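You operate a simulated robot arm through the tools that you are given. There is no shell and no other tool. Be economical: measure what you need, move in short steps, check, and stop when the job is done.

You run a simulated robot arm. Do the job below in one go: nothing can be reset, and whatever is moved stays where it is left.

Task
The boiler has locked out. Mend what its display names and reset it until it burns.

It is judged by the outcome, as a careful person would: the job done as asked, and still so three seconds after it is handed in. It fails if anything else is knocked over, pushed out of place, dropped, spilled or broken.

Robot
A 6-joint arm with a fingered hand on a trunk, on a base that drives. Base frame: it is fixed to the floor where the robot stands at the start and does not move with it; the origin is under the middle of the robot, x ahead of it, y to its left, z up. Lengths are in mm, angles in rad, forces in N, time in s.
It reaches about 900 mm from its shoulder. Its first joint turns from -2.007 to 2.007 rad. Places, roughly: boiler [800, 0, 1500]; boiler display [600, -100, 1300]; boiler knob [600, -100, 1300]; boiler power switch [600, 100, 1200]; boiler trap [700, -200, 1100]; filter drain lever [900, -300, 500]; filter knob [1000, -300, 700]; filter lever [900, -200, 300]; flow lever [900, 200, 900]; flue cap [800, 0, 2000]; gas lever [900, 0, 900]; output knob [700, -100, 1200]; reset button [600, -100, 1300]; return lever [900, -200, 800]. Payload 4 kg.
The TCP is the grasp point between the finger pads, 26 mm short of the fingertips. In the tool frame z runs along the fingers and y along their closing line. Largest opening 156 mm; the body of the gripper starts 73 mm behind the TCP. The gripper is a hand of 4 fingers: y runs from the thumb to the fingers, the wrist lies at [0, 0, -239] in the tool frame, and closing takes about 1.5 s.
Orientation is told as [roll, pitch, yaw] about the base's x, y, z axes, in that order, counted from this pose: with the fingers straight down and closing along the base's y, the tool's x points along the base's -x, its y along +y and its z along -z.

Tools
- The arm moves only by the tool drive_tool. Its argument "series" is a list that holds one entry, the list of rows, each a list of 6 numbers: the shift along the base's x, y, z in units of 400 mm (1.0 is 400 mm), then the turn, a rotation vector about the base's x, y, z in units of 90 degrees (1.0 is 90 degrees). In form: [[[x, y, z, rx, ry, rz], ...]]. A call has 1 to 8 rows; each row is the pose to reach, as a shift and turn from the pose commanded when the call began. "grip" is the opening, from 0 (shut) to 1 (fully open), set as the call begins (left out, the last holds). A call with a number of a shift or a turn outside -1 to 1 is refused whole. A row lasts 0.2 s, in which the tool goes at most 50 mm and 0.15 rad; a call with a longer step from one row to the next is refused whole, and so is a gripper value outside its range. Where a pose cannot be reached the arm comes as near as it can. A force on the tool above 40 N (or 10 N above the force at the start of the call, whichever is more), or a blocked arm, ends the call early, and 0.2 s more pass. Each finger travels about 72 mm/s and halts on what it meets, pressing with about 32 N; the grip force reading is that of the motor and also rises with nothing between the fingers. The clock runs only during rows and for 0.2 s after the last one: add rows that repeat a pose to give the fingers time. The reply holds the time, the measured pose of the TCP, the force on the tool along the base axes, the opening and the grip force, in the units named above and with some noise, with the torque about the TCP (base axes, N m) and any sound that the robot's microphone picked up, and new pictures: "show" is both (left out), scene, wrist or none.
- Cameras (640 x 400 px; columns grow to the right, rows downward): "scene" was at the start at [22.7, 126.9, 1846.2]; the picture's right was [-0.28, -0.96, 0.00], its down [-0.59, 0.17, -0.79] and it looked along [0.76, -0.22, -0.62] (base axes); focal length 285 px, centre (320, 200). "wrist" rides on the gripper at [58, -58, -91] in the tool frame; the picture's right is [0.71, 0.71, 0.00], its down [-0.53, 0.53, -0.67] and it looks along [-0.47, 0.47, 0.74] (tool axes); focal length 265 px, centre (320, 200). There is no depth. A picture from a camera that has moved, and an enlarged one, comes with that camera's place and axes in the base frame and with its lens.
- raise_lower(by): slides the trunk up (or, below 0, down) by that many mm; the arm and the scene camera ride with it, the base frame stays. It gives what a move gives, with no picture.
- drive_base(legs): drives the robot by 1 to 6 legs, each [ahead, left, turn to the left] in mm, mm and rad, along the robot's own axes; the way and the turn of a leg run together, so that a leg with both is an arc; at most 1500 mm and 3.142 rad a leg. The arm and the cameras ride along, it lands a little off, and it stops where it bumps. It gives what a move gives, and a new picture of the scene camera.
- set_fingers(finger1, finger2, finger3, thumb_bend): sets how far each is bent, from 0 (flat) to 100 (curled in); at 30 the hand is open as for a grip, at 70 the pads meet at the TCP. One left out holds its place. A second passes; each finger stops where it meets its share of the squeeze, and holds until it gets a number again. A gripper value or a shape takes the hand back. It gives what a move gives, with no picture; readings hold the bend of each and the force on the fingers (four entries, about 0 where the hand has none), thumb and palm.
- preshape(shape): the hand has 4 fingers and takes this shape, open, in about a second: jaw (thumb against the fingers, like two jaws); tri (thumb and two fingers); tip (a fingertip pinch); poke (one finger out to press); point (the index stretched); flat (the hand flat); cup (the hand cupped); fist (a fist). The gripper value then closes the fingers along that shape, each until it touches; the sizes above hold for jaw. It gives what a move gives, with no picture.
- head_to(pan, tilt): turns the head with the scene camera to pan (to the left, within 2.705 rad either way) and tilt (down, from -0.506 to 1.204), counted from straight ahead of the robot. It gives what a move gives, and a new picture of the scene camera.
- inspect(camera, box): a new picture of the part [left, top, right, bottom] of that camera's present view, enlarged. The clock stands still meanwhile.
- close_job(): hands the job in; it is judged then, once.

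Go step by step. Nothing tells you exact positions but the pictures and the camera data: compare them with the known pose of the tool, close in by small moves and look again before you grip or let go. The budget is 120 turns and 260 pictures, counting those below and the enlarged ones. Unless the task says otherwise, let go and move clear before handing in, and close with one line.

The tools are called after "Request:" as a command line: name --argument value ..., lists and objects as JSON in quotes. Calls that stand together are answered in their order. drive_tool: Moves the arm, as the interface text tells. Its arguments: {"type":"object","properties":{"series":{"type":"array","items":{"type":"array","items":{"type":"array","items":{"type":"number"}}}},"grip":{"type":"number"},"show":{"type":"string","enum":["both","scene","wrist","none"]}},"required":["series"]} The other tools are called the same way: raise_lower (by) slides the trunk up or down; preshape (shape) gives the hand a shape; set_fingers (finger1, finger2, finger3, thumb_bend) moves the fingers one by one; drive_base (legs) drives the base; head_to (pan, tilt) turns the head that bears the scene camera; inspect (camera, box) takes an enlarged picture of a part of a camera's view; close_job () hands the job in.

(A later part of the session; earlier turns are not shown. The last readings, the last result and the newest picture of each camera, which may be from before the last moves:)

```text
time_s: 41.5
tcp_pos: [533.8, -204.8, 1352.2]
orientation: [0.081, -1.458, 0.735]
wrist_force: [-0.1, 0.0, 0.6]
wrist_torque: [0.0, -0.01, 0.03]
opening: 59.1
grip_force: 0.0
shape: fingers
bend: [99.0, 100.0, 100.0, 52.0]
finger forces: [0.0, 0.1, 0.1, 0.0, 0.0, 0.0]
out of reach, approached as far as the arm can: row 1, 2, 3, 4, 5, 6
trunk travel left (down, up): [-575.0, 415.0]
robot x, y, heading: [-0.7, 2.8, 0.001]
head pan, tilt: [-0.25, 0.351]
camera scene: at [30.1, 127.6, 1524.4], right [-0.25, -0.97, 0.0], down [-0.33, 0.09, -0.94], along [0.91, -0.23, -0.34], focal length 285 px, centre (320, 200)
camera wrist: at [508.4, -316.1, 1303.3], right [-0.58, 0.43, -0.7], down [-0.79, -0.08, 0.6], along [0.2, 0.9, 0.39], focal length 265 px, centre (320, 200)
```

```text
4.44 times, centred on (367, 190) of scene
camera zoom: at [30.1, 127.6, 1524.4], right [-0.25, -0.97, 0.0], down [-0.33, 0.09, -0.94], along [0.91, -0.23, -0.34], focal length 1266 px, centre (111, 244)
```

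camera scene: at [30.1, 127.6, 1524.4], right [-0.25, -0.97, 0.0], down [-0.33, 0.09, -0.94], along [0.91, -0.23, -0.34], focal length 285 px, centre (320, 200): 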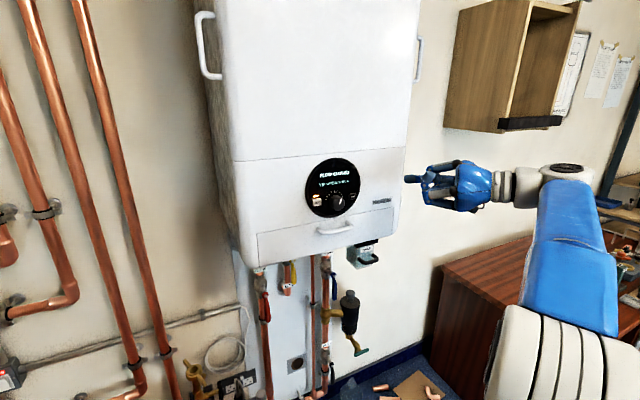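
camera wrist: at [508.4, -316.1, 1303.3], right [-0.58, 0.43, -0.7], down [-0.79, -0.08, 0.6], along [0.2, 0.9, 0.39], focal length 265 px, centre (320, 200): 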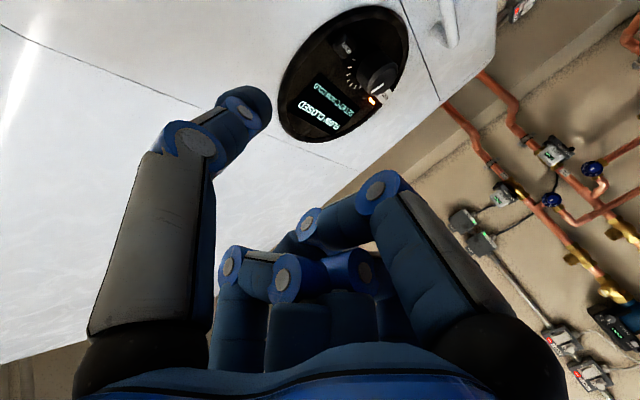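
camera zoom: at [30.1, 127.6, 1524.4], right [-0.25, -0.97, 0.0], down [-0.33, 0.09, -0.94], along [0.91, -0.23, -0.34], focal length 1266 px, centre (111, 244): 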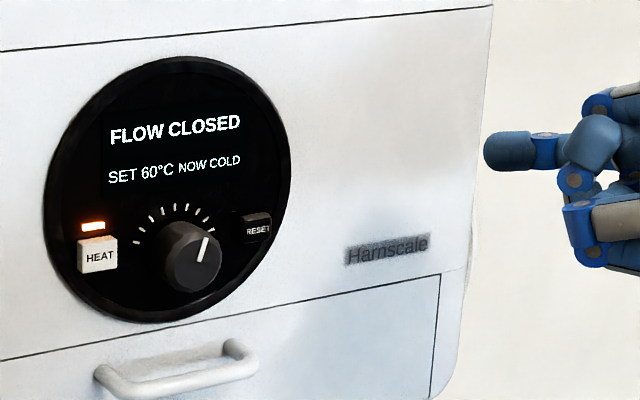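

The thumb tip now points freely at about (587,-213,1346). I'll move it to stand just in front of RESET.

Request:
drive_tool --series '[[[0, 0.08, -0.04, 0, 0, 0], [0, 0.16, -0.08, 0, 0, 0], [0.0, 0.24, -0.117, 0, 0, 0]]]'

Request:
inspect --camera "scene" --box '[295, 145, 439, 235]'

Request:
inspect --camera "wrist" --box '[200, 40, 440, 190]'

```text
time_s: 42.3
tcp_pos: [552.4, -124.2, 1363.9]
orientation: [0.12, -1.448, 0.698]
wrist_force: [-0.6, 0.3, -0.2]
wrist_torque: [0.0, 0.0, -0.03]
opening: 58.8
grip_force: 0.0
shape: fingers
bend: [99.0, 100.0, 100.0, 52.0]
finger forces: [0.1, 0.1, 0.0, 0.1, 0.1, 0.0]
out of reach, approached as far as the arm can: row 1, 2, 3
trunk travel left (down, up): [-575.0, 415.0]
robot x, y, heading: [-0.6, -3.4, 0.004]
head pan, tilt: [-0.25, 0.351]
camera scene: at [29.3, 130.3, 1524.2], right [-0.25, -0.97, 0.0], down [-0.33, 0.08, -0.94], along [0.91, -0.23, -0.34], focal length 285 px, centre (320, 200)
camera wrist: at [527.5, -233.8, 1315.1], right [-0.58, 0.43, -0.69], down [-0.79, -0.08, 0.61], along [0.21, 0.9, 0.39], focal length 265 px, centre (320, 200)
```

scene: 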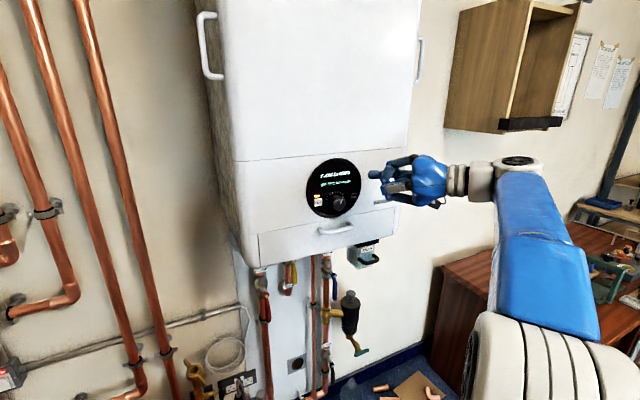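
wrist: 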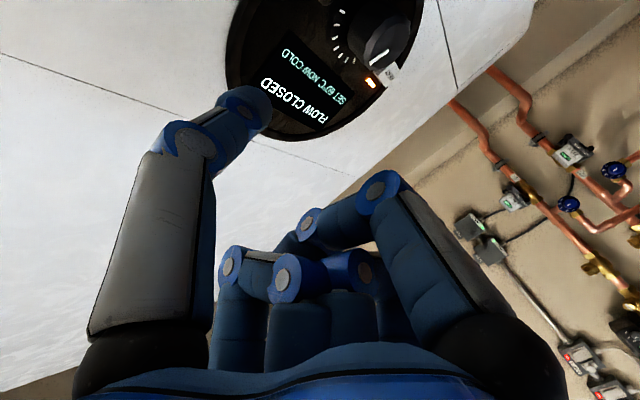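

```text
4.44 times, centred on (367, 190) of scene
camera zoom: at [29.3, 130.3, 1524.2], right [-0.25, -0.97, 0.0], down [-0.33, 0.08, -0.94], along [0.91, -0.23, -0.34], focal length 1266 px, centre (111, 244)
```

zoom: 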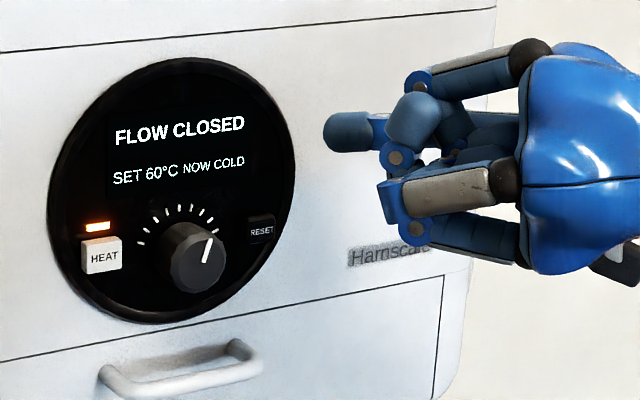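

```text
2.67 times, centred on (320, 115) of wrist
camera zoom: at [527.5, -233.8, 1315.1], right [-0.58, 0.43, -0.69], down [-0.79, -0.08, 0.61], along [0.21, 0.9, 0.39], focal length 708 px, centre (320, 427)
```

zoom: 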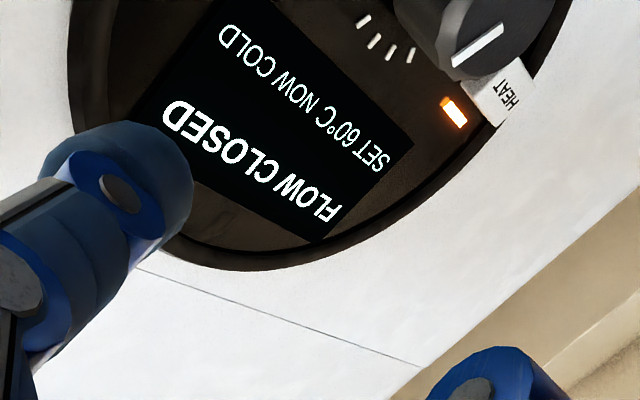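

The arm is at its inner reach limit and pushes upward when asked to go down. Lowering the trunk by 90 changes that geometry and brings the tip level with the button.

Request:
raise_lower --by -90

Request:
drive_tool --series '[[[0, 0.0, 0.05, 0, 0, 0], [0, 0, 0.05, 0, 0, 0]]]'

Request:
inspect --camera "scene" --box '[295, 115, 439, 205]'

```text
time_s: 43.5
tcp_pos: [553.2, -126.1, 1273.3]
orientation: [0.131, -1.451, 0.686]
wrist_force: [-0.8, -0.1, 0.0]
wrist_torque: [-0.01, 0.01, 0.02]
opening: 59.3
grip_force: 0.1
shape: fingers
bend: [99.0, 100.0, 100.0, 52.0]
finger forces: [0.0, 0.1, 0.0, 0.0, 0.0, 0.1]
trunk travel left (down, up): [-485.0, 505.0]
robot x, y, heading: [-0.9, 2.2, -0.002]
head pan, tilt: [-0.25, 0.351]
```

```text
time_s: 44.1
tcp_pos: [553.7, -125.9, 1292.2]
orientation: [0.133, -1.448, 0.681]
wrist_force: [0.1, 0.3, -0.3]
wrist_torque: [0.0, -0.01, 0.02]
opening: 59.2
grip_force: 0.1
shape: fingers
bend: [99.0, 100.0, 100.0, 52.0]
finger forces: [0.0, 0.1, 0.1, 0.0, 0.1, 0.0]
trunk travel left (down, up): [-485.0, 505.0]
robot x, y, heading: [-2.3, -3.0, -0.002]
head pan, tilt: [-0.25, 0.351]
camera scene: at [29.3, 127.9, 1434.5], right [-0.25, -0.97, 0.0], down [-0.33, 0.08, -0.94], along [0.91, -0.23, -0.34], focal length 285 px, centre (320, 200)
camera wrist: at [528.0, -236.3, 1245.2], right [-0.58, 0.43, -0.69], down [-0.79, -0.08, 0.61], along [0.21, 0.9, 0.39], focal length 265 px, centre (320, 200)
```

scene: 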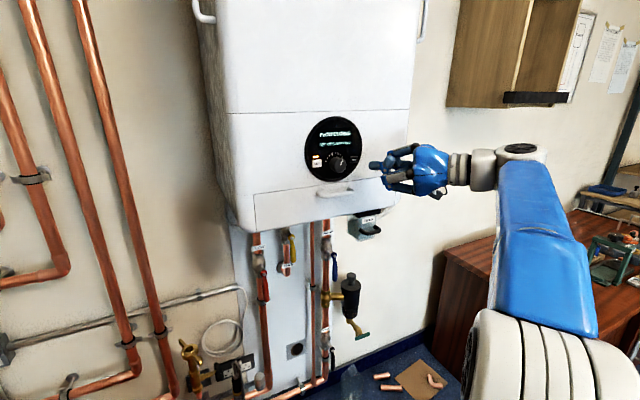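
wrist: 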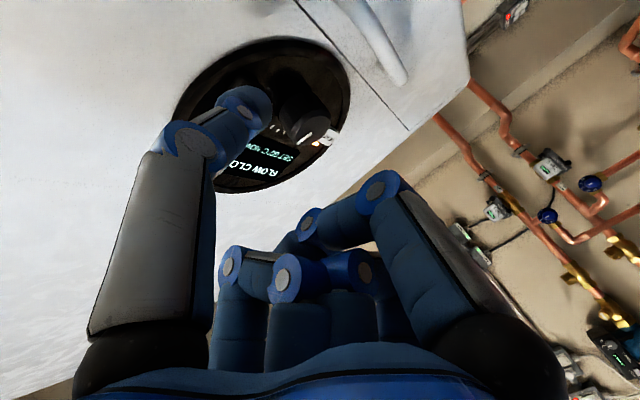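

```text
4.44 times, centred on (367, 160) of scene
camera zoom: at [29.3, 127.9, 1434.5], right [-0.25, -0.97, 0.0], down [-0.33, 0.08, -0.94], along [0.91, -0.23, -0.34], focal length 1266 px, centre (111, 378)
```

zoom: 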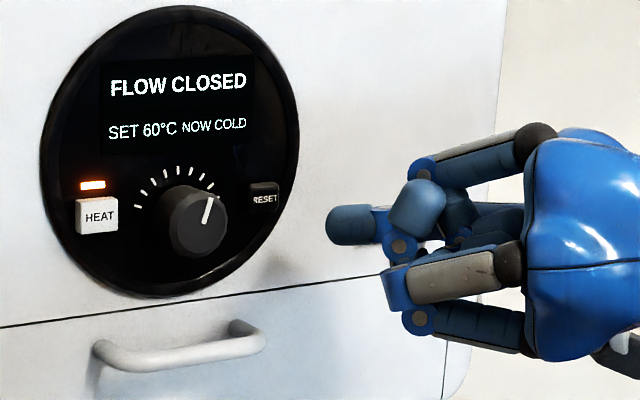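

The thumb tip is at about (607,-133,1288). It needs +26 in y and +11 in z to stand before RESET, so I'll align it first.

Request:
drive_tool --series '[[[-0.01, 0.03, 0.02, 0, 0, 0], [-0.01, 0.065, 0.028, 0, 0, 0]]]'

Request:
inspect --camera "scene" --box '[295, 115, 439, 205]'

Request:
inspect --camera "wrist" --box '[160, 20, 400, 170]'

```text
time_s: 44.8
tcp_pos: [549.9, -99.8, 1302.9]
orientation: [0.129, -1.45, 0.685]
wrist_force: [0.1, -0.7, -0.4]
wrist_torque: [0.03, -0.01, -0.01]
opening: 59.3
grip_force: 0.0
shape: fingers
bend: [99.0, 100.0, 100.0, 52.0]
finger forces: [0.0, 0.0, 0.0, 0.1, 0.1, 0.1]
trunk travel left (down, up): [-485.0, 505.0]
robot x, y, heading: [-2.3, 0.5, -0.005]
head pan, tilt: [-0.25, 0.351]
camera scene: at [29.3, 128.0, 1434.4], right [-0.25, -0.97, 0.0], down [-0.33, 0.08, -0.94], along [0.91, -0.23, -0.34], focal length 285 px, centre (320, 200)
camera wrist: at [523.6, -209.8, 1255.3], right [-0.58, 0.43, -0.69], down [-0.79, -0.08, 0.61], along [0.21, 0.9, 0.39], focal length 265 px, centre (320, 200)
```

scene: 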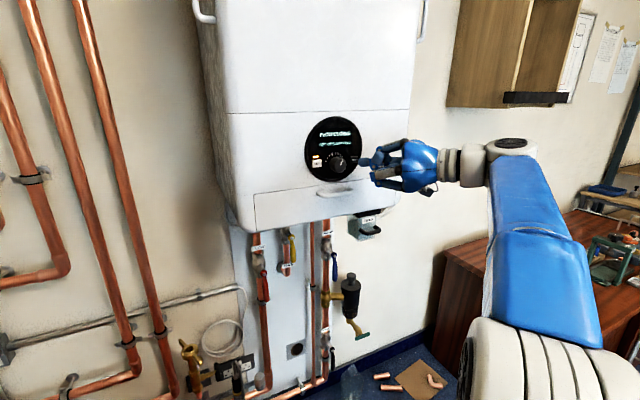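
wrist: 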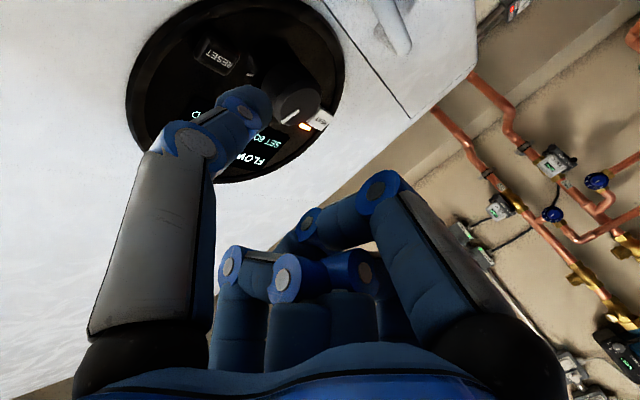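

```text
4.44 times, centred on (367, 160) of scene
camera zoom: at [29.3, 128.0, 1434.4], right [-0.25, -0.97, 0.0], down [-0.33, 0.08, -0.94], along [0.91, -0.23, -0.34], focal length 1266 px, centre (111, 378)
```

zoom: 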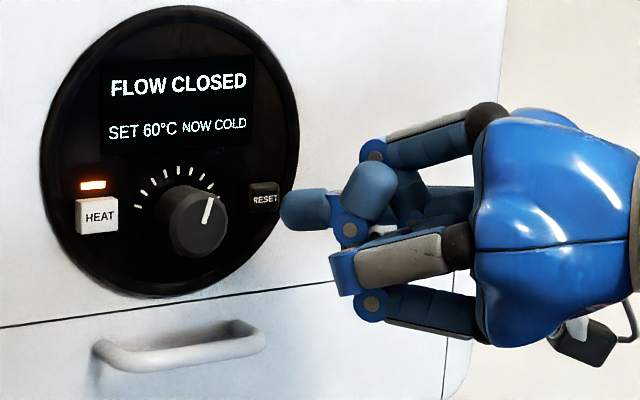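

```text
2.67 times, centred on (280, 95) of wrist
camera zoom: at [523.6, -209.8, 1255.3], right [-0.58, 0.43, -0.69], down [-0.79, -0.08, 0.61], along [0.21, 0.9, 0.39], focal length 708 px, centre (427, 480)
```

zoom: 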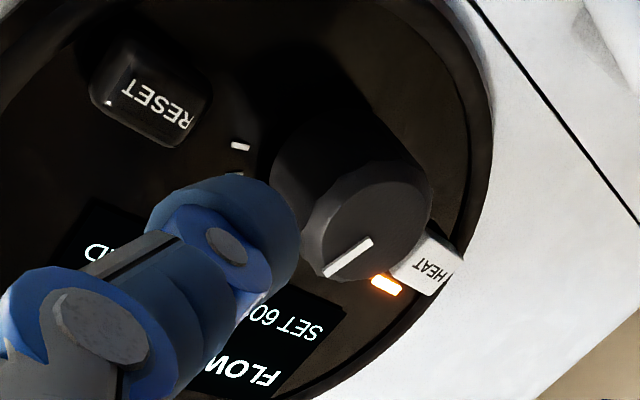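

The tip is level with RESET and about 25 mm in front of it. I'll press forward slowly.

Request:
drive_tool --series '[[[0.02, 0.01, 0, 0, 0, 0], [0.04, 0.01, 0, 0, 0, 0]]]'

Request:
inspect --camera "scene" --box '[320, 127, 400, 177]'

Request:
inspect --camera "wrist" --box '[160, 20, 400, 170]'

```text
time_s: 45.4
tcp_pos: [565.9, -93.8, 1304.1]
orientation: [0.134, -1.45, 0.681]
wrist_force: [-0.6, -0.5, -0.4]
wrist_torque: [-0.02, 0.03, 0.01]
opening: 58.9
grip_force: 0.0
shape: fingers
bend: [99.0, 100.0, 100.0, 52.0]
finger forces: [0.0, 0.0, 0.0, 0.1, 0.0, 0.0]
trunk travel left (down, up): [-485.0, 505.0]
robot x, y, heading: [1.6, -0.1, -0.002]
head pan, tilt: [-0.25, 0.351]
camera scene: at [29.3, 127.7, 1434.5], right [-0.25, -0.97, 0.0], down [-0.33, 0.09, -0.94], along [0.91, -0.23, -0.34], focal length 285 px, centre (320, 200)
camera wrist: at [539.4, -205.2, 1255.9], right [-0.58, 0.43, -0.69], down [-0.79, -0.08, 0.61], along [0.21, 0.9, 0.39], focal length 265 px, centre (320, 200)
```

scene: 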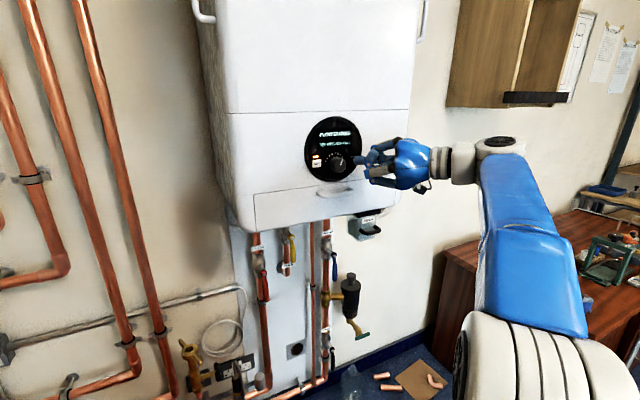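
wrist: 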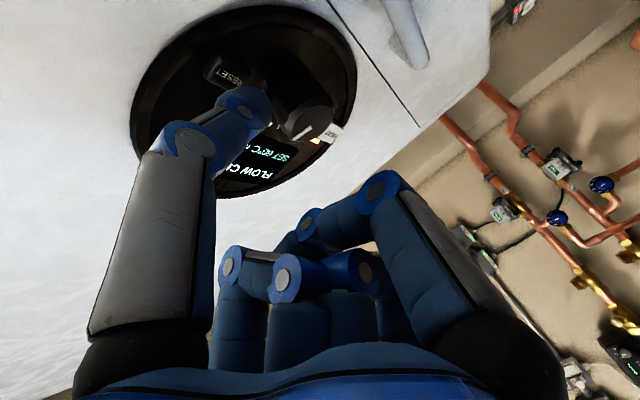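

```text
8.00 times, centred on (360, 152) of scene
camera zoom: at [29.3, 127.7, 1434.5], right [-0.25, -0.97, 0.0], down [-0.33, 0.09, -0.94], along [0.91, -0.23, -0.34], focal length 2278 px, centre (0, 584)
```

zoom: 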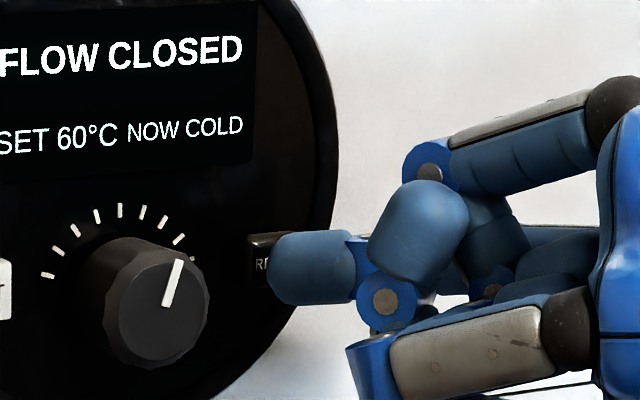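

```text
2.67 times, centred on (280, 95) of wrist
camera zoom: at [539.4, -205.2, 1255.9], right [-0.58, 0.43, -0.69], down [-0.79, -0.08, 0.61], along [0.21, 0.9, 0.39], focal length 708 px, centre (427, 480)
```

zoom: 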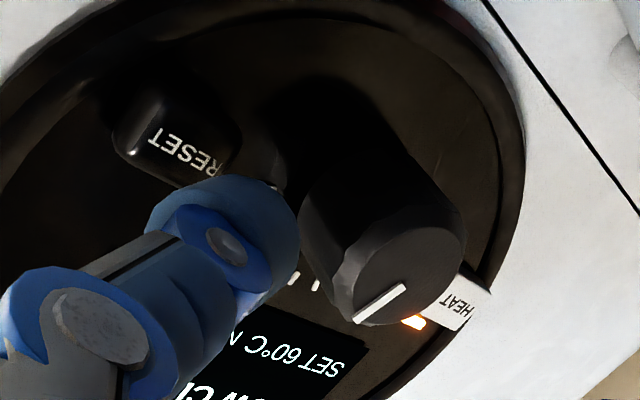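

The tip is just in front of RESET. I'll press on in small steps.

Request:
drive_tool --series '[[[0.015, -0.005, 0.002, 0, 0, 0], [0.025, -0.006, 0.004, 0, 0, 0], [0.035, -0.006, 0.004, 0, 0, 0]]]' --show "none"

Request:
inspect --camera "scene" --box '[320, 117, 400, 177]'

Request:
inspect --camera "wrist" --box '[160, 20, 400, 170]'

```text
time_s: 46.1
tcp_pos: [578.3, -97.7, 1306.5]
orientation: [0.134, -1.451, 0.684]
wrist_force: [-1.3, -0.8, 0.4]
wrist_torque: [0.0, 0.02, -0.04]
opening: 58.2
grip_force: 0.8
shape: fingers
bend: [99.0, 100.0, 100.0, 52.0]
finger forces: [0.1, 0.0, 0.0, 0.0, 1.4, 0.0]
trunk travel left (down, up): [-485.0, 505.0]
robot x, y, heading: [-0.4, -1.3, 0.001]
head pan, tilt: [-0.25, 0.351]
heard: click
```

```text
6.67 times, centred on (360, 147) of scene
camera zoom: at [28.9, 127.7, 1434.5], right [-0.25, -0.97, 0.0], down [-0.33, 0.09, -0.94], along [0.91, -0.23, -0.34], focal length 1899 px, centre (53, 553)
```

zoom: 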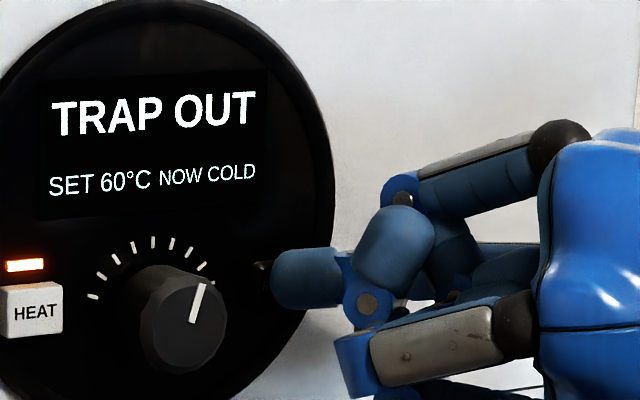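

```text
2.67 times, centred on (280, 95) of wrist
camera zoom: at [553.1, -208.6, 1257.1], right [-0.58, 0.43, -0.69], down [-0.79, -0.08, 0.61], along [0.21, 0.9, 0.39], focal length 708 px, centre (427, 480)
```

zoom: 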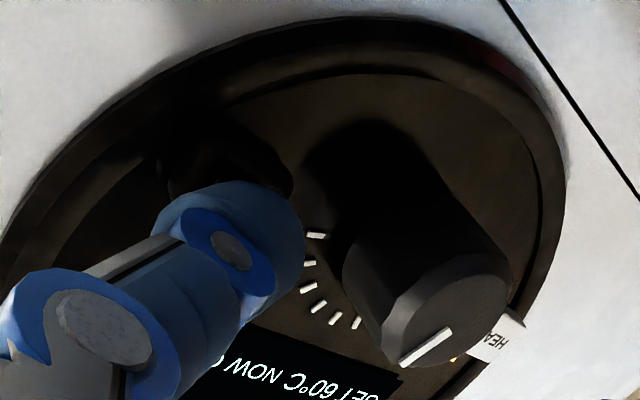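

RESET clicked, and the display now names the next fault: "TRAP OUT". I'll back off and look at the trap under the boiler's right side, near (700,-200,1100).

Request:
drive_tool --series '[[[-0.06, -0.02, 0, 0, 0, 0], [-0.1, -0.12, 0, 0, 0, 0], [-0.1, -0.24, 0, 0, 0, 0], [-0.1, -0.36, 0.02, 0, 0, 0]]]' --show "scene"

Request:
inspect --camera "scene" --box '[310, 190, 438, 270]'

```text
time_s: 47.1
tcp_pos: [540.9, -246.4, 1308.8]
orientation: [0.211, -1.451, 0.607]
wrist_force: [0.8, -0.4, 0.1]
wrist_torque: [0.04, -0.02, 0.11]
opening: 59.0
grip_force: 0.1
shape: fingers
bend: [99.0, 100.0, 100.0, 52.0]
finger forces: [0.0, 0.1, 0.1, 0.1, 0.1, 0.0]
trunk travel left (down, up): [-485.0, 505.0]
robot x, y, heading: [4.2, 1.4, -0.003]
head pan, tilt: [-0.25, 0.351]
camera scene: at [32.7, 123.1, 1434.8], right [-0.25, -0.97, 0.0], down [-0.34, 0.09, -0.94], along [0.91, -0.23, -0.35], focal length 285 px, centre (320, 200)
```

scene: 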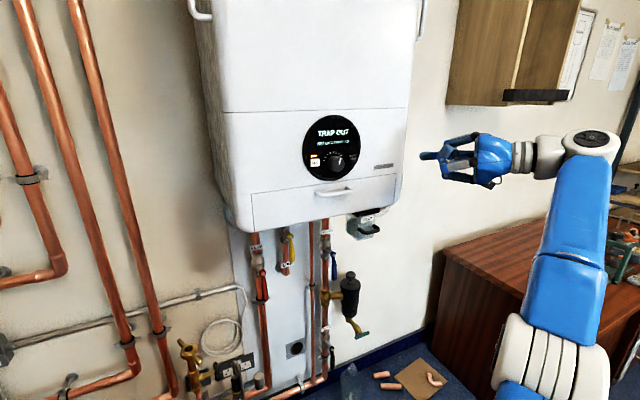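

```text
5.00 times, centred on (374, 230) of scene
camera zoom: at [32.7, 123.1, 1434.8], right [-0.25, -0.97, 0.0], down [-0.34, 0.09, -0.94], along [0.91, -0.23, -0.35], focal length 1424 px, centre (50, 50)
```

zoom: 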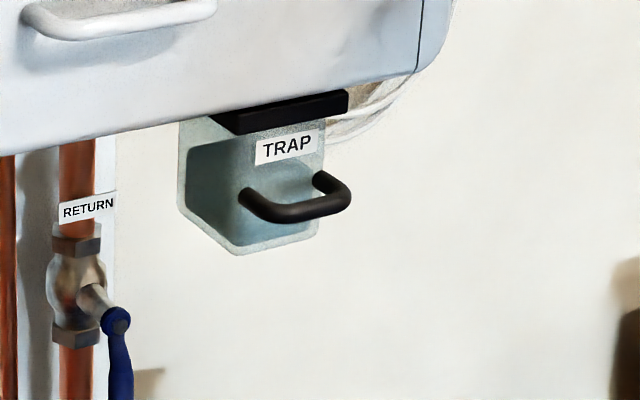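

The trap has a handle and sits on a black rail under the boiler. I'll lower the trunk for a level view, with the hand moved further right first.

Request:
drive_tool --series '[[[-0.02, -0.08, 0, 0, 0, 0], [-0.04, -0.16, 0, 0, 0, 0], [-0.06, -0.24, 0, 0, 0, 0]]]' --show "none"

Request:
raise_lower --by -280

Request:
head_to --pan -0.4 --tilt 0.2

Request:
inspect --camera "scene" --box '[240, 100, 400, 200]'

```text
time_s: 48.0
tcp_pos: [493.8, -302.4, 1278.4]
orientation: [0.172, -1.451, 0.646]
wrist_force: [-0.3, -0.3, -1.1]
wrist_torque: [0.03, 0.02, 0.09]
opening: 59.3
grip_force: 0.1
shape: fingers
bend: [99.0, 100.0, 100.0, 52.0]
finger forces: [0.0, 0.1, 0.1, 0.1, 0.1, 0.0]
out of reach, approached as far as the arm can: row 1, 2, 3
trunk travel left (down, up): [-485.0, 505.0]
robot x, y, heading: [-1.7, -0.1, -0.004]
head pan, tilt: [-0.25, 0.351]
```

```text
time_s: 50.8
tcp_pos: [491.3, -298.1, 1002.5]
orientation: [0.132, -1.45, 0.685]
wrist_force: [-0.4, -0.7, -0.9]
wrist_torque: [-0.01, 0.03, -0.02]
opening: 59.2
grip_force: 0.1
shape: fingers
bend: [99.0, 100.0, 100.0, 52.0]
finger forces: [0.0, 0.0, 0.1, 0.0, 0.0, 0.1]
trunk travel left (down, up): [-205.0, 785.0]
robot x, y, heading: [-4.6, 0.8, -0.001]
head pan, tilt: [-0.25, 0.351]
```

```text
time_s: 51.5
tcp_pos: [490.5, -298.2, 1001.3]
orientation: [0.132, -1.449, 0.684]
wrist_force: [0.3, 0.0, -0.4]
wrist_torque: [-0.02, -0.02, -0.02]
opening: 59.1
grip_force: 0.0
shape: fingers
bend: [99.0, 100.0, 100.0, 52.0]
finger forces: [0.1, 0.0, 0.0, 0.1, 0.0, 0.1]
trunk travel left (down, up): [-205.0, 785.0]
robot x, y, heading: [-0.5, 2.6, -0.001]
head pan, tilt: [-0.4, 0.201]
camera scene: at [24.9, 114.5, 1168.4], right [-0.39, -0.92, 0.0], down [-0.18, 0.08, -0.98], along [0.9, -0.38, -0.2], focal length 285 px, centre (320, 200)
```

scene: 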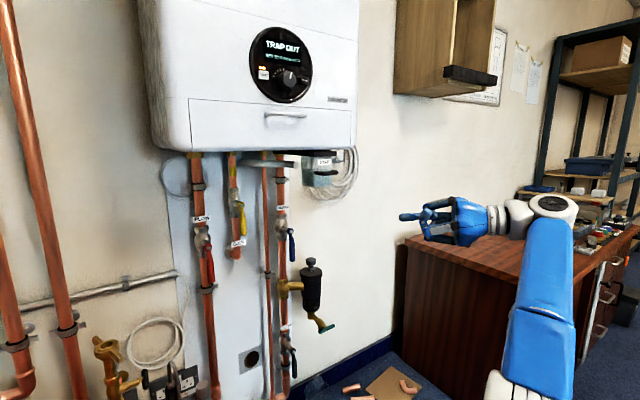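

```text
4.00 times, centred on (320, 150) of scene
camera zoom: at [24.9, 114.5, 1168.4], right [-0.39, -0.92, 0.0], down [-0.18, 0.08, -0.98], along [0.9, -0.38, -0.2], focal length 1139 px, centre (320, 400)
```

zoom: 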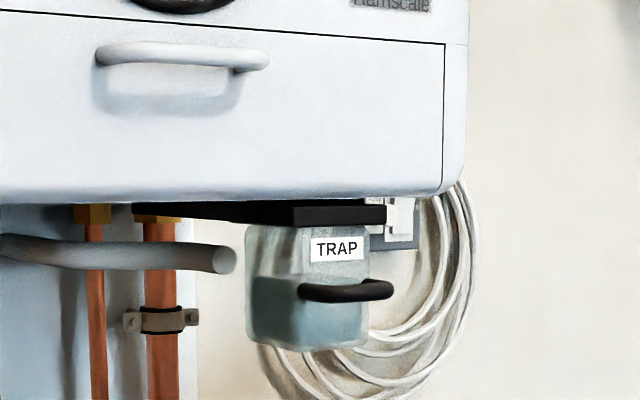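

The trap slides on a rail in the x direction. Its handle front is at about (655,-168,1095), below the boiler's underside at about z 1140. I'll use the two-tip "point" shape, tilt it slightly upward, and push the handle in +x.

Request:
preshape --shape "point"

Request:
drive_tool --series '[[[0.05, 0.02, 0.04, 0.05, -0.06, -0.04], [0.1, 0.05, 0.08, 0.1, -0.12, -0.08], [0.13, 0.08, 0.12, 0.14, -0.17, -0.12], [0.13, 0.1, 0.15, 0.14, -0.17, -0.16]]]'

Request:
inspect --camera "scene" --box '[260, 120, 420, 220]'

```text
time_s: 52.4
tcp_pos: [492.4, -298.8, 1001.2]
orientation: [0.132, -1.451, 0.684]
wrist_force: [-0.6, 0.1, 0.1]
wrist_torque: [0.01, 0.01, 0.03]
opening: 150.3
grip_force: 0.1
shape: point
bend: [70.0, 100.0, 100.0, 80.0]
finger forces: [0.0, 0.0, 0.1, 0.0, 0.0, 0.0]
trunk travel left (down, up): [-205.0, 785.0]
robot x, y, heading: [-0.0, -0.3, -0.001]
head pan, tilt: [-0.4, 0.201]
```

```text
time_s: 53.4
tcp_pos: [543.9, -262.7, 1063.8]
orientation: [3.058, -1.346, -2.492]
wrist_force: [-0.1, 0.4, -0.2]
wrist_torque: [-0.01, -0.02, 0.03]
opening: 150.2
grip_force: 0.1
shape: point
bend: [70.0, 100.0, 100.0, 80.0]
finger forces: [0.0, 0.0, 0.1, 0.1, 0.1, 0.0]
out of reach, approached as far as the arm can: row 3, 4
trunk travel left (down, up): [-205.0, 785.0]
robot x, y, heading: [1.6, -2.2, 0.006]
head pan, tilt: [-0.4, 0.201]
camera scene: at [25.1, 114.2, 1168.5], right [-0.39, -0.92, 0.0], down [-0.18, 0.08, -0.98], along [0.9, -0.38, -0.2], focal length 285 px, centre (320, 200)
camera wrist: at [510.7, -351.1, 985.8], right [-0.25, 0.69, -0.68], down [-0.93, 0.03, 0.37], along [0.28, 0.72, 0.63], focal length 265 px, centre (320, 200)
```

scene: 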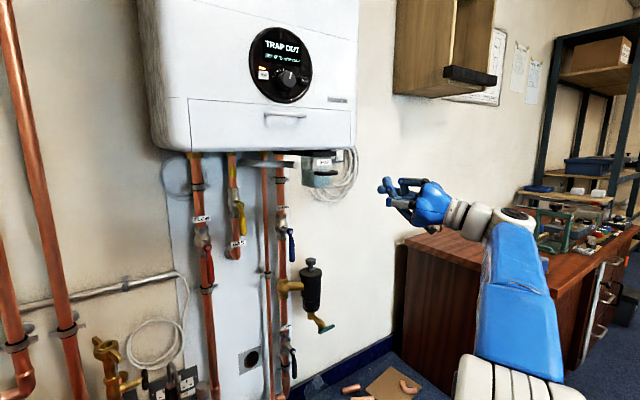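
wrist: 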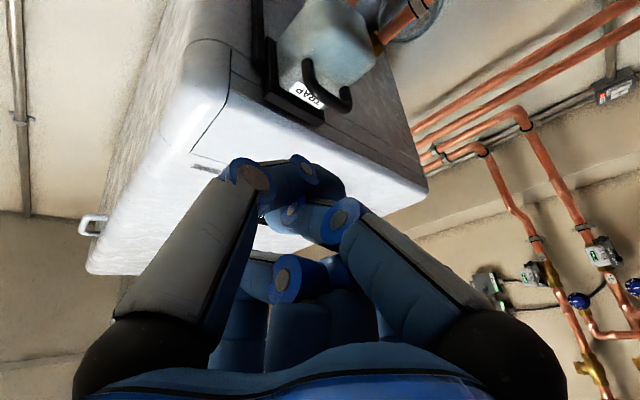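

```text
4.00 times, centred on (340, 170) of scene
camera zoom: at [25.1, 114.2, 1168.5], right [-0.39, -0.92, 0.0], down [-0.18, 0.08, -0.98], along [0.9, -0.38, -0.2], focal length 1139 px, centre (240, 320)
```

zoom: 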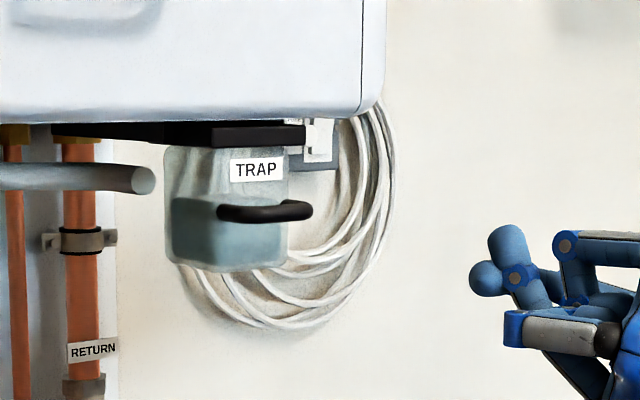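

The wrist camera shows the trap from below. I'll enlarge it to see the rail.

Request:
inspect --camera "wrist" --box '[220, 0, 420, 125]'

```text
3.20 times, centred on (320, 62) of wrist
camera zoom: at [510.7, -351.1, 985.8], right [-0.25, 0.69, -0.68], down [-0.93, 0.03, 0.37], along [0.28, 0.72, 0.63], focal length 849 px, centre (320, 640)
```

zoom: 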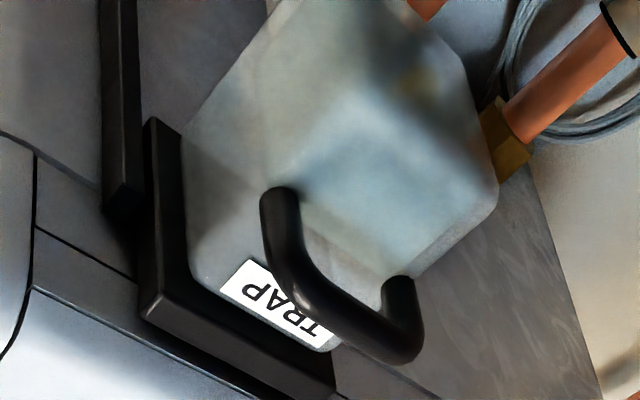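

The trap slides in between the rails along +x. I'll bring the fingertips in front of the handle.

Request:
drive_tool --series '[[[0.04, 0.07, 0.02, 0, 0, 0], [0.09, 0.14, 0.04, 0, 0, 0], [0.15, 0.22, 0.05, 0, 0, 0]]]'

Request:
inspect --camera "scene" --box '[260, 120, 420, 220]'

```text
time_s: 54.2
tcp_pos: [603.6, -174.2, 1086.6]
orientation: [3.055, -1.349, -2.487]
wrist_force: [0.5, -0.8, -0.1]
wrist_torque: [0.02, -0.04, 0.0]
opening: 149.9
grip_force: 0.1
shape: point
bend: [70.0, 100.0, 100.0, 80.0]
finger forces: [0.0, 0.0, 0.0, 0.1, 0.1, 0.0]
out of reach, approached as far as the arm can: row 3
trunk travel left (down, up): [-205.0, 785.0]
robot x, y, heading: [1.1, -0.9, -0.001]
head pan, tilt: [-0.4, 0.201]
camera scene: at [24.6, 114.2, 1168.5], right [-0.39, -0.92, 0.0], down [-0.18, 0.08, -0.98], along [0.9, -0.38, -0.2], focal length 285 px, centre (320, 200)
camera wrist: at [569.3, -261.6, 1009.7], right [-0.26, 0.69, -0.68], down [-0.93, 0.02, 0.38], along [0.28, 0.72, 0.63], focal length 265 px, centre (320, 200)
```

scene: 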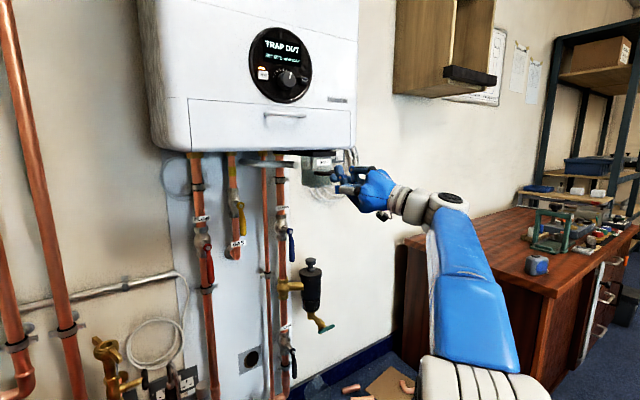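
wrist: 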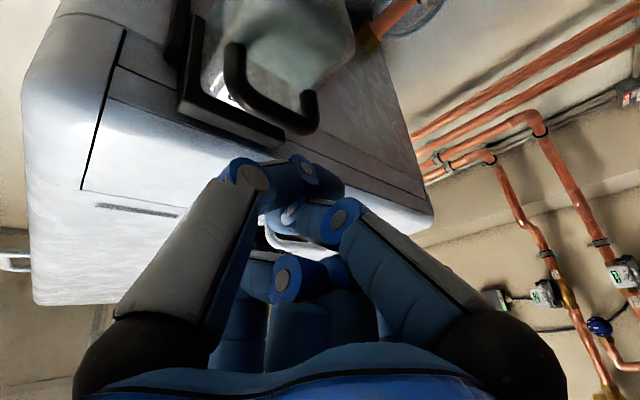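

```text
4.00 times, centred on (340, 170) of scene
camera zoom: at [24.6, 114.2, 1168.5], right [-0.39, -0.92, 0.0], down [-0.18, 0.08, -0.98], along [0.9, -0.38, -0.2], focal length 1139 px, centre (240, 320)
```

zoom: 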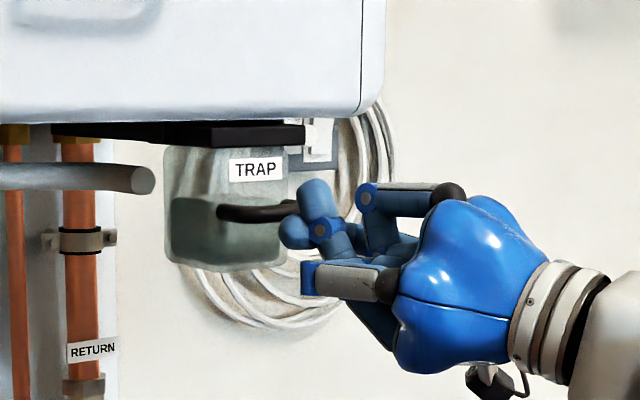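

The fingertips are aligned with the handle, about 35 mm short of it. I'll push in +x.

Request:
drive_tool --series '[[[0.03, 0, 0.005, 0, 0, 0], [0.06, 0, 0.005, 0, 0, 0], [0.09, 0, 0.005, 0, 0, 0], [0.115, 0, 0.005, 0, 0, 0], [0.14, 0, 0.005, 0, 0, 0]]]'

Request:
inspect --camera "scene" --box '[240, 20, 400, 220]'

```text
time_s: 55.4
tcp_pos: [661.0, -174.1, 1091.4]
orientation: [3.075, -1.346, -2.51]
wrist_force: [-0.3, -0.2, -0.6]
wrist_torque: [-0.01, 0.03, 0.03]
opening: 150.3
grip_force: 0.1
shape: point
bend: [70.0, 100.0, 100.0, 80.0]
finger forces: [0.0, 0.0, 0.1, 0.1, 0.4, 0.1]
trunk travel left (down, up): [-205.0, 785.0]
robot x, y, heading: [2.5, 0.4, -0.003]
head pan, tilt: [-0.4, 0.201]
camera scene: at [24.8, 114.5, 1168.5], right [-0.39, -0.92, 0.0], down [-0.18, 0.08, -0.98], along [0.9, -0.38, -0.2], focal length 285 px, centre (320, 200)
camera wrist: at [626.1, -263.6, 1012.8], right [-0.25, 0.69, -0.68], down [-0.93, 0.03, 0.37], along [0.28, 0.72, 0.63], focal length 265 px, centre (320, 200)
```

scene: 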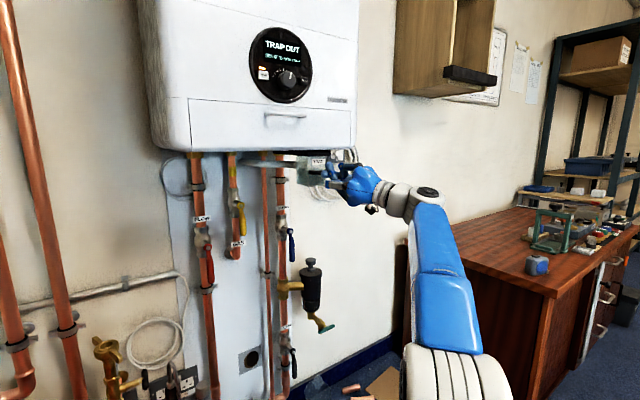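
wrist: 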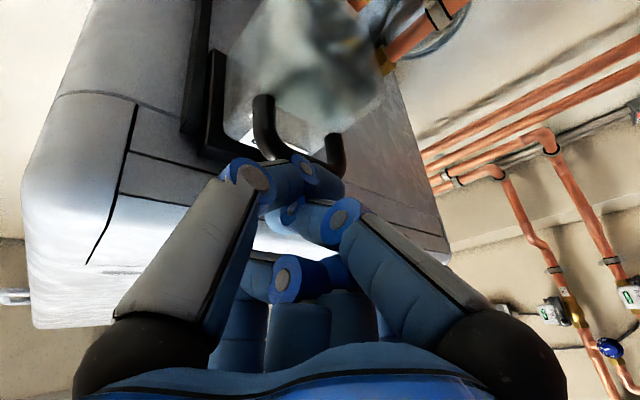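

```text
2.00 times, centred on (320, 120) of scene
camera zoom: at [24.8, 114.5, 1168.5], right [-0.39, -0.92, 0.0], down [-0.18, 0.08, -0.98], along [0.9, -0.38, -0.2], focal length 570 px, centre (320, 360)
```

zoom: 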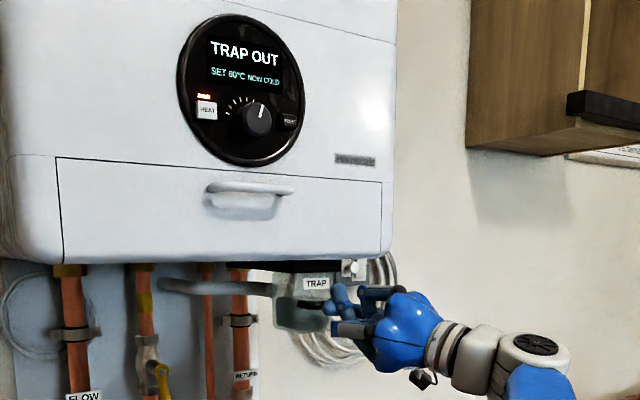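

The fingers are touching and the trap seems to have slid partway. I'll keep pushing.

Request:
drive_tool --series '[[[0.02, 0, 0, 0, 0, 0], [0.04, 0, 0, 0, 0, 0], [0.06, 0, 0, 0, 0, 0], [0.08, 0, 0, 0, 0, 0], [0.1, 0, 0, 0, 0, 0]]]'

Request:
inspect --camera "scene" --box '[240, 20, 400, 220]'

```text
time_s: 56.4
tcp_pos: [685.1, -178.3, 1093.1]
orientation: [3.082, -1.346, -2.516]
wrist_force: [-30.6, -3.2, -12.4]
wrist_torque: [0.12, 0.13, -0.28]
opening: 150.0
grip_force: 0.0
shape: point
bend: [70.0, 100.0, 100.0, 85.0]
finger forces: [0.1, 0.0, 0.0, 0.0, 31.5, 0.1]
trunk travel left (down, up): [-205.0, 785.0]
robot x, y, heading: [0.8, -0.5, 0.0]
head pan, tilt: [-0.4, 0.201]
stopped in row 4: the force on the tool passed its limit at 44 N (the readings are from after the stop); the commanded pose is now the measured one
camera scene: at [21.5, 113.7, 1168.5], right [-0.39, -0.92, 0.0], down [-0.18, 0.08, -0.98], along [0.9, -0.38, -0.2], focal length 285 px, centre (320, 200)
camera wrist: at [650.9, -266.9, 1015.0], right [-0.25, 0.69, -0.68], down [-0.93, 0.03, 0.37], along [0.27, 0.73, 0.63], focal length 265 px, centre (320, 200)
```

scene: 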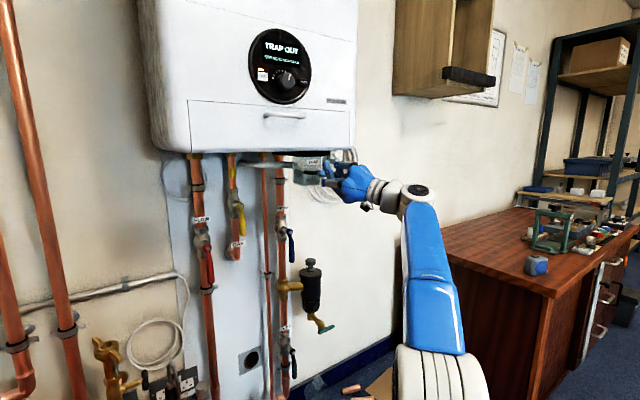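
wrist: 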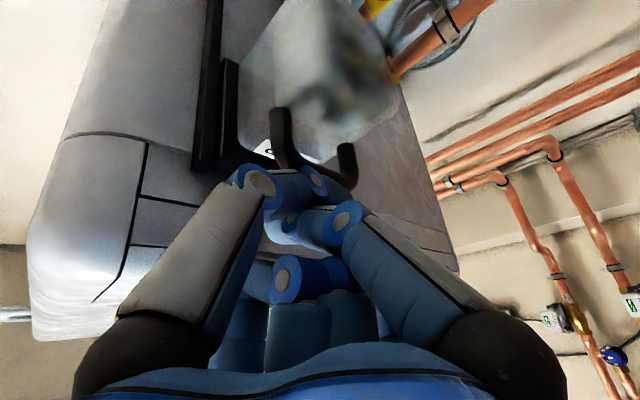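

```text
2.00 times, centred on (320, 120) of scene
camera zoom: at [21.5, 113.7, 1168.5], right [-0.39, -0.92, 0.0], down [-0.18, 0.08, -0.98], along [0.9, -0.38, -0.2], focal length 570 px, centre (320, 360)
```

zoom: 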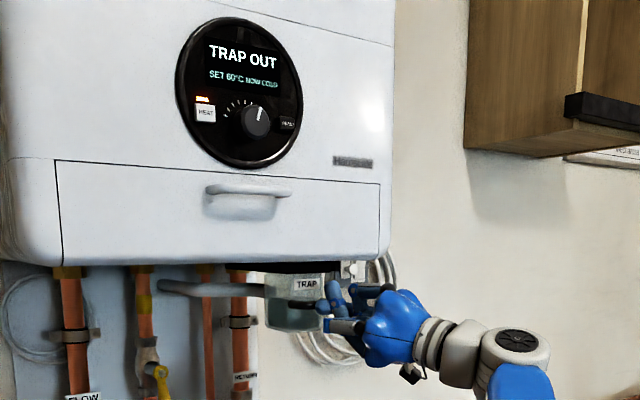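

The push met a firm stop at 44 N, and the trap's front looks flush with the rail ends. I'll back off and check.

Request:
drive_tool --series '[[[-0.05, 0, 0, 0, 0, 0], [-0.12, -0.01, -0.01, 0, 0, 0], [-0.2, -0.05, -0.02, 0, 0, 0], [-0.26, -0.13, -0.03, 0, 0, 0]]]'

Request:
inspect --camera "wrist" --box '[180, 0, 420, 150]'

Request:
inspect --camera "scene" --box '[260, 120, 420, 220]'

```text
time_s: 57.4
tcp_pos: [584.9, -228.1, 1079.3]
orientation: [3.072, -1.349, -2.508]
wrist_force: [0.6, -0.3, 1.2]
wrist_torque: [-0.02, 0.02, 0.01]
opening: 150.3
grip_force: 0.1
shape: point
bend: [70.0, 100.0, 100.0, 80.0]
finger forces: [0.0, 0.0, 0.0, 0.1, 0.0, 0.0]
trunk travel left (down, up): [-205.0, 785.0]
robot x, y, heading: [-2.5, 1.6, 0.001]
head pan, tilt: [-0.4, 0.201]
camera scene: at [24.7, 114.9, 1168.4], right [-0.39, -0.92, 0.0], down [-0.18, 0.08, -0.98], along [0.9, -0.38, -0.2], focal length 285 px, centre (320, 200)
camera wrist: at [550.4, -317.4, 1001.1], right [-0.25, 0.69, -0.68], down [-0.93, 0.03, 0.37], along [0.28, 0.72, 0.63], focal length 265 px, centre (320, 200)
```

scene: 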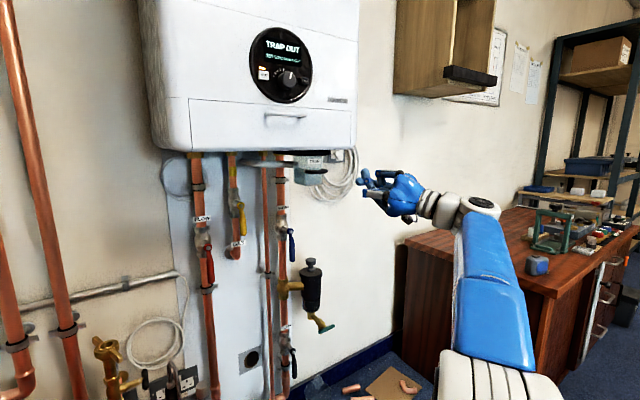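
wrist: 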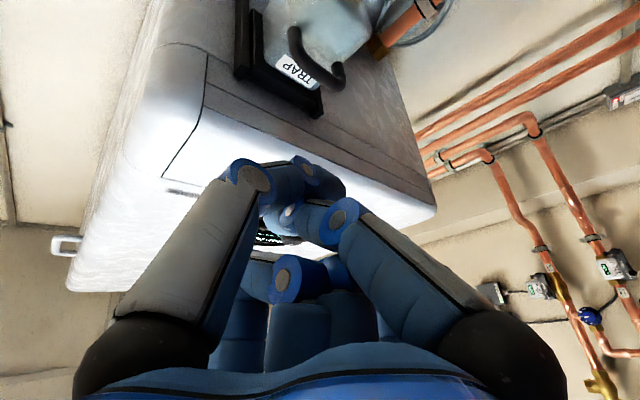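

```text
2.67 times, centred on (300, 75) of wrist
camera zoom: at [550.4, -317.4, 1001.1], right [-0.25, 0.69, -0.68], down [-0.93, 0.03, 0.37], along [0.28, 0.72, 0.63], focal length 708 px, centre (373, 533)
```

zoom: 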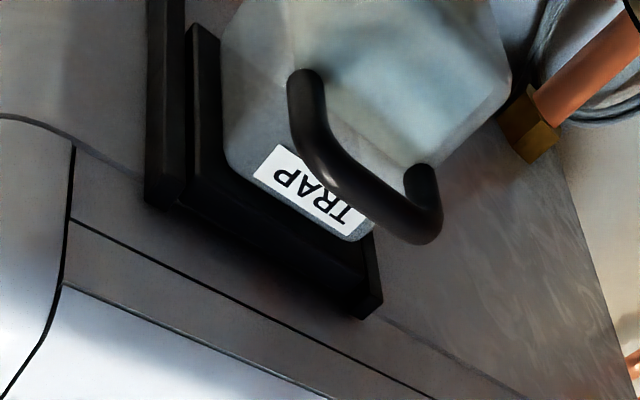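

```text
4.00 times, centred on (340, 170) of scene
camera zoom: at [24.7, 114.9, 1168.4], right [-0.39, -0.92, 0.0], down [-0.18, 0.08, -0.98], along [0.9, -0.38, -0.2], focal length 1139 px, centre (240, 320)
```

zoom: 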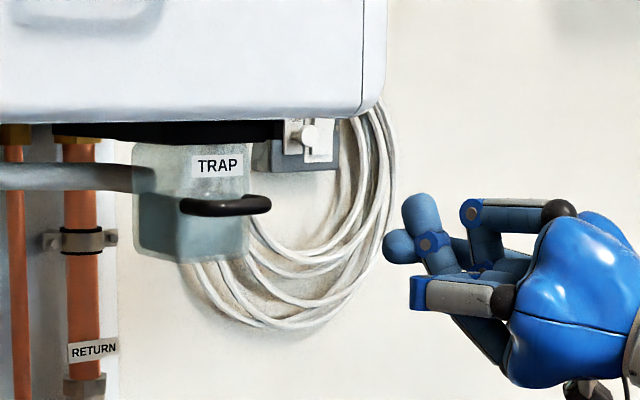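

The trap is seated flush. Now back to RESET: I'll restore the pressing hand shape and orientation, then raise the trunk by 280.

Request:
set_fingers --finger1 100 --thumb_bend 52

Request:
drive_tool --series '[[[-0.06, -0.06, -0.02, -0.035, 0.043, 0.04], [-0.1, -0.12, -0.05, -0.07, 0.086, 0.08], [-0.14, -0.16, -0.08, -0.105, 0.129, 0.12], [-0.17, -0.19, -0.1, -0.138, 0.171, 0.162]]]' --show "none"

Request:
raise_lower --by 280

Request:
head_to --pan -0.25 --tilt 0.35

```text
time_s: 58.4
tcp_pos: [585.0, -229.1, 1079.7]
orientation: [3.072, -1.349, -2.507]
wrist_force: [-0.2, 0.0, 0.1]
wrist_torque: [-0.02, -0.01, -0.02]
opening: 58.7
grip_force: 0.0
shape: fingers
bend: [98.0, 100.0, 100.0, 52.0]
finger forces: [0.0, 0.0, 0.0, 0.0, 0.0, 0.1]
trunk travel left (down, up): [-205.0, 785.0]
robot x, y, heading: [-0.8, 1.9, 0.004]
head pan, tilt: [-0.4, 0.201]
```

```text
time_s: 59.4
tcp_pos: [500.0, -278.1, 1014.5]
orientation: [0.167, -1.443, 0.652]
wrist_force: [0.0, -0.5, 0.0]
wrist_torque: [0.0, -0.01, 0.01]
opening: 59.1
grip_force: 0.0
shape: fingers
bend: [98.0, 100.0, 100.0, 52.0]
finger forces: [0.1, 0.0, 0.0, 0.0, 0.0, 0.0]
out of reach, approached as far as the arm can: row 3, 4
trunk travel left (down, up): [-205.0, 785.0]
robot x, y, heading: [-0.2, 0.6, -0.0]
head pan, tilt: [-0.4, 0.201]
```

```text
time_s: 62.2
tcp_pos: [500.1, -278.1, 1294.5]
orientation: [0.161, -1.447, 0.657]
wrist_force: [0.2, -0.3, 0.4]
wrist_torque: [0.01, -0.04, -0.03]
opening: 59.1
grip_force: 0.0
shape: fingers
bend: [98.0, 100.0, 100.0, 52.0]
finger forces: [0.0, 0.1, 0.1, 0.1, 0.1, 0.0]
trunk travel left (down, up): [-485.0, 505.0]
robot x, y, heading: [0.3, -3.8, -0.001]
head pan, tilt: [-0.4, 0.201]
```

```text
time_s: 62.9
tcp_pos: [499.6, -278.9, 1295.0]
orientation: [0.162, -1.447, 0.657]
wrist_force: [0.3, -0.3, 0.1]
wrist_torque: [-0.03, 0.02, 0.01]
opening: 59.4
grip_force: 0.0
shape: fingers
bend: [99.0, 100.0, 100.0, 52.0]
finger forces: [0.1, 0.0, 0.0, 0.0, 0.0, 0.0]
trunk travel left (down, up): [-485.0, 505.0]
robot x, y, heading: [4.0, -3.7, 0.005]
head pan, tilt: [-0.25, 0.351]
camera scene: at [29.1, 127.6, 1434.5], right [-0.25, -0.97, 0.0], down [-0.33, 0.09, -0.94], along [0.91, -0.23, -0.34], focal length 285 px, centre (320, 200)
```

scene: 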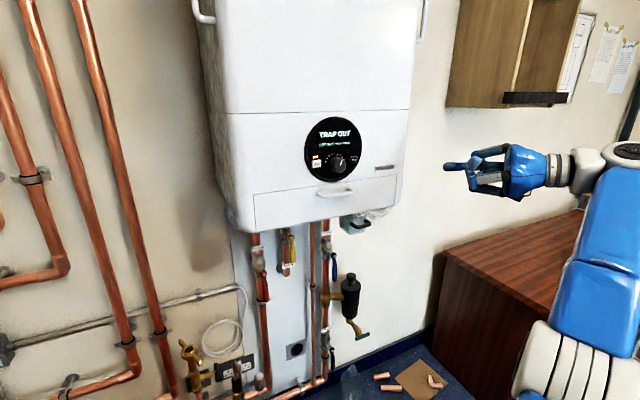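

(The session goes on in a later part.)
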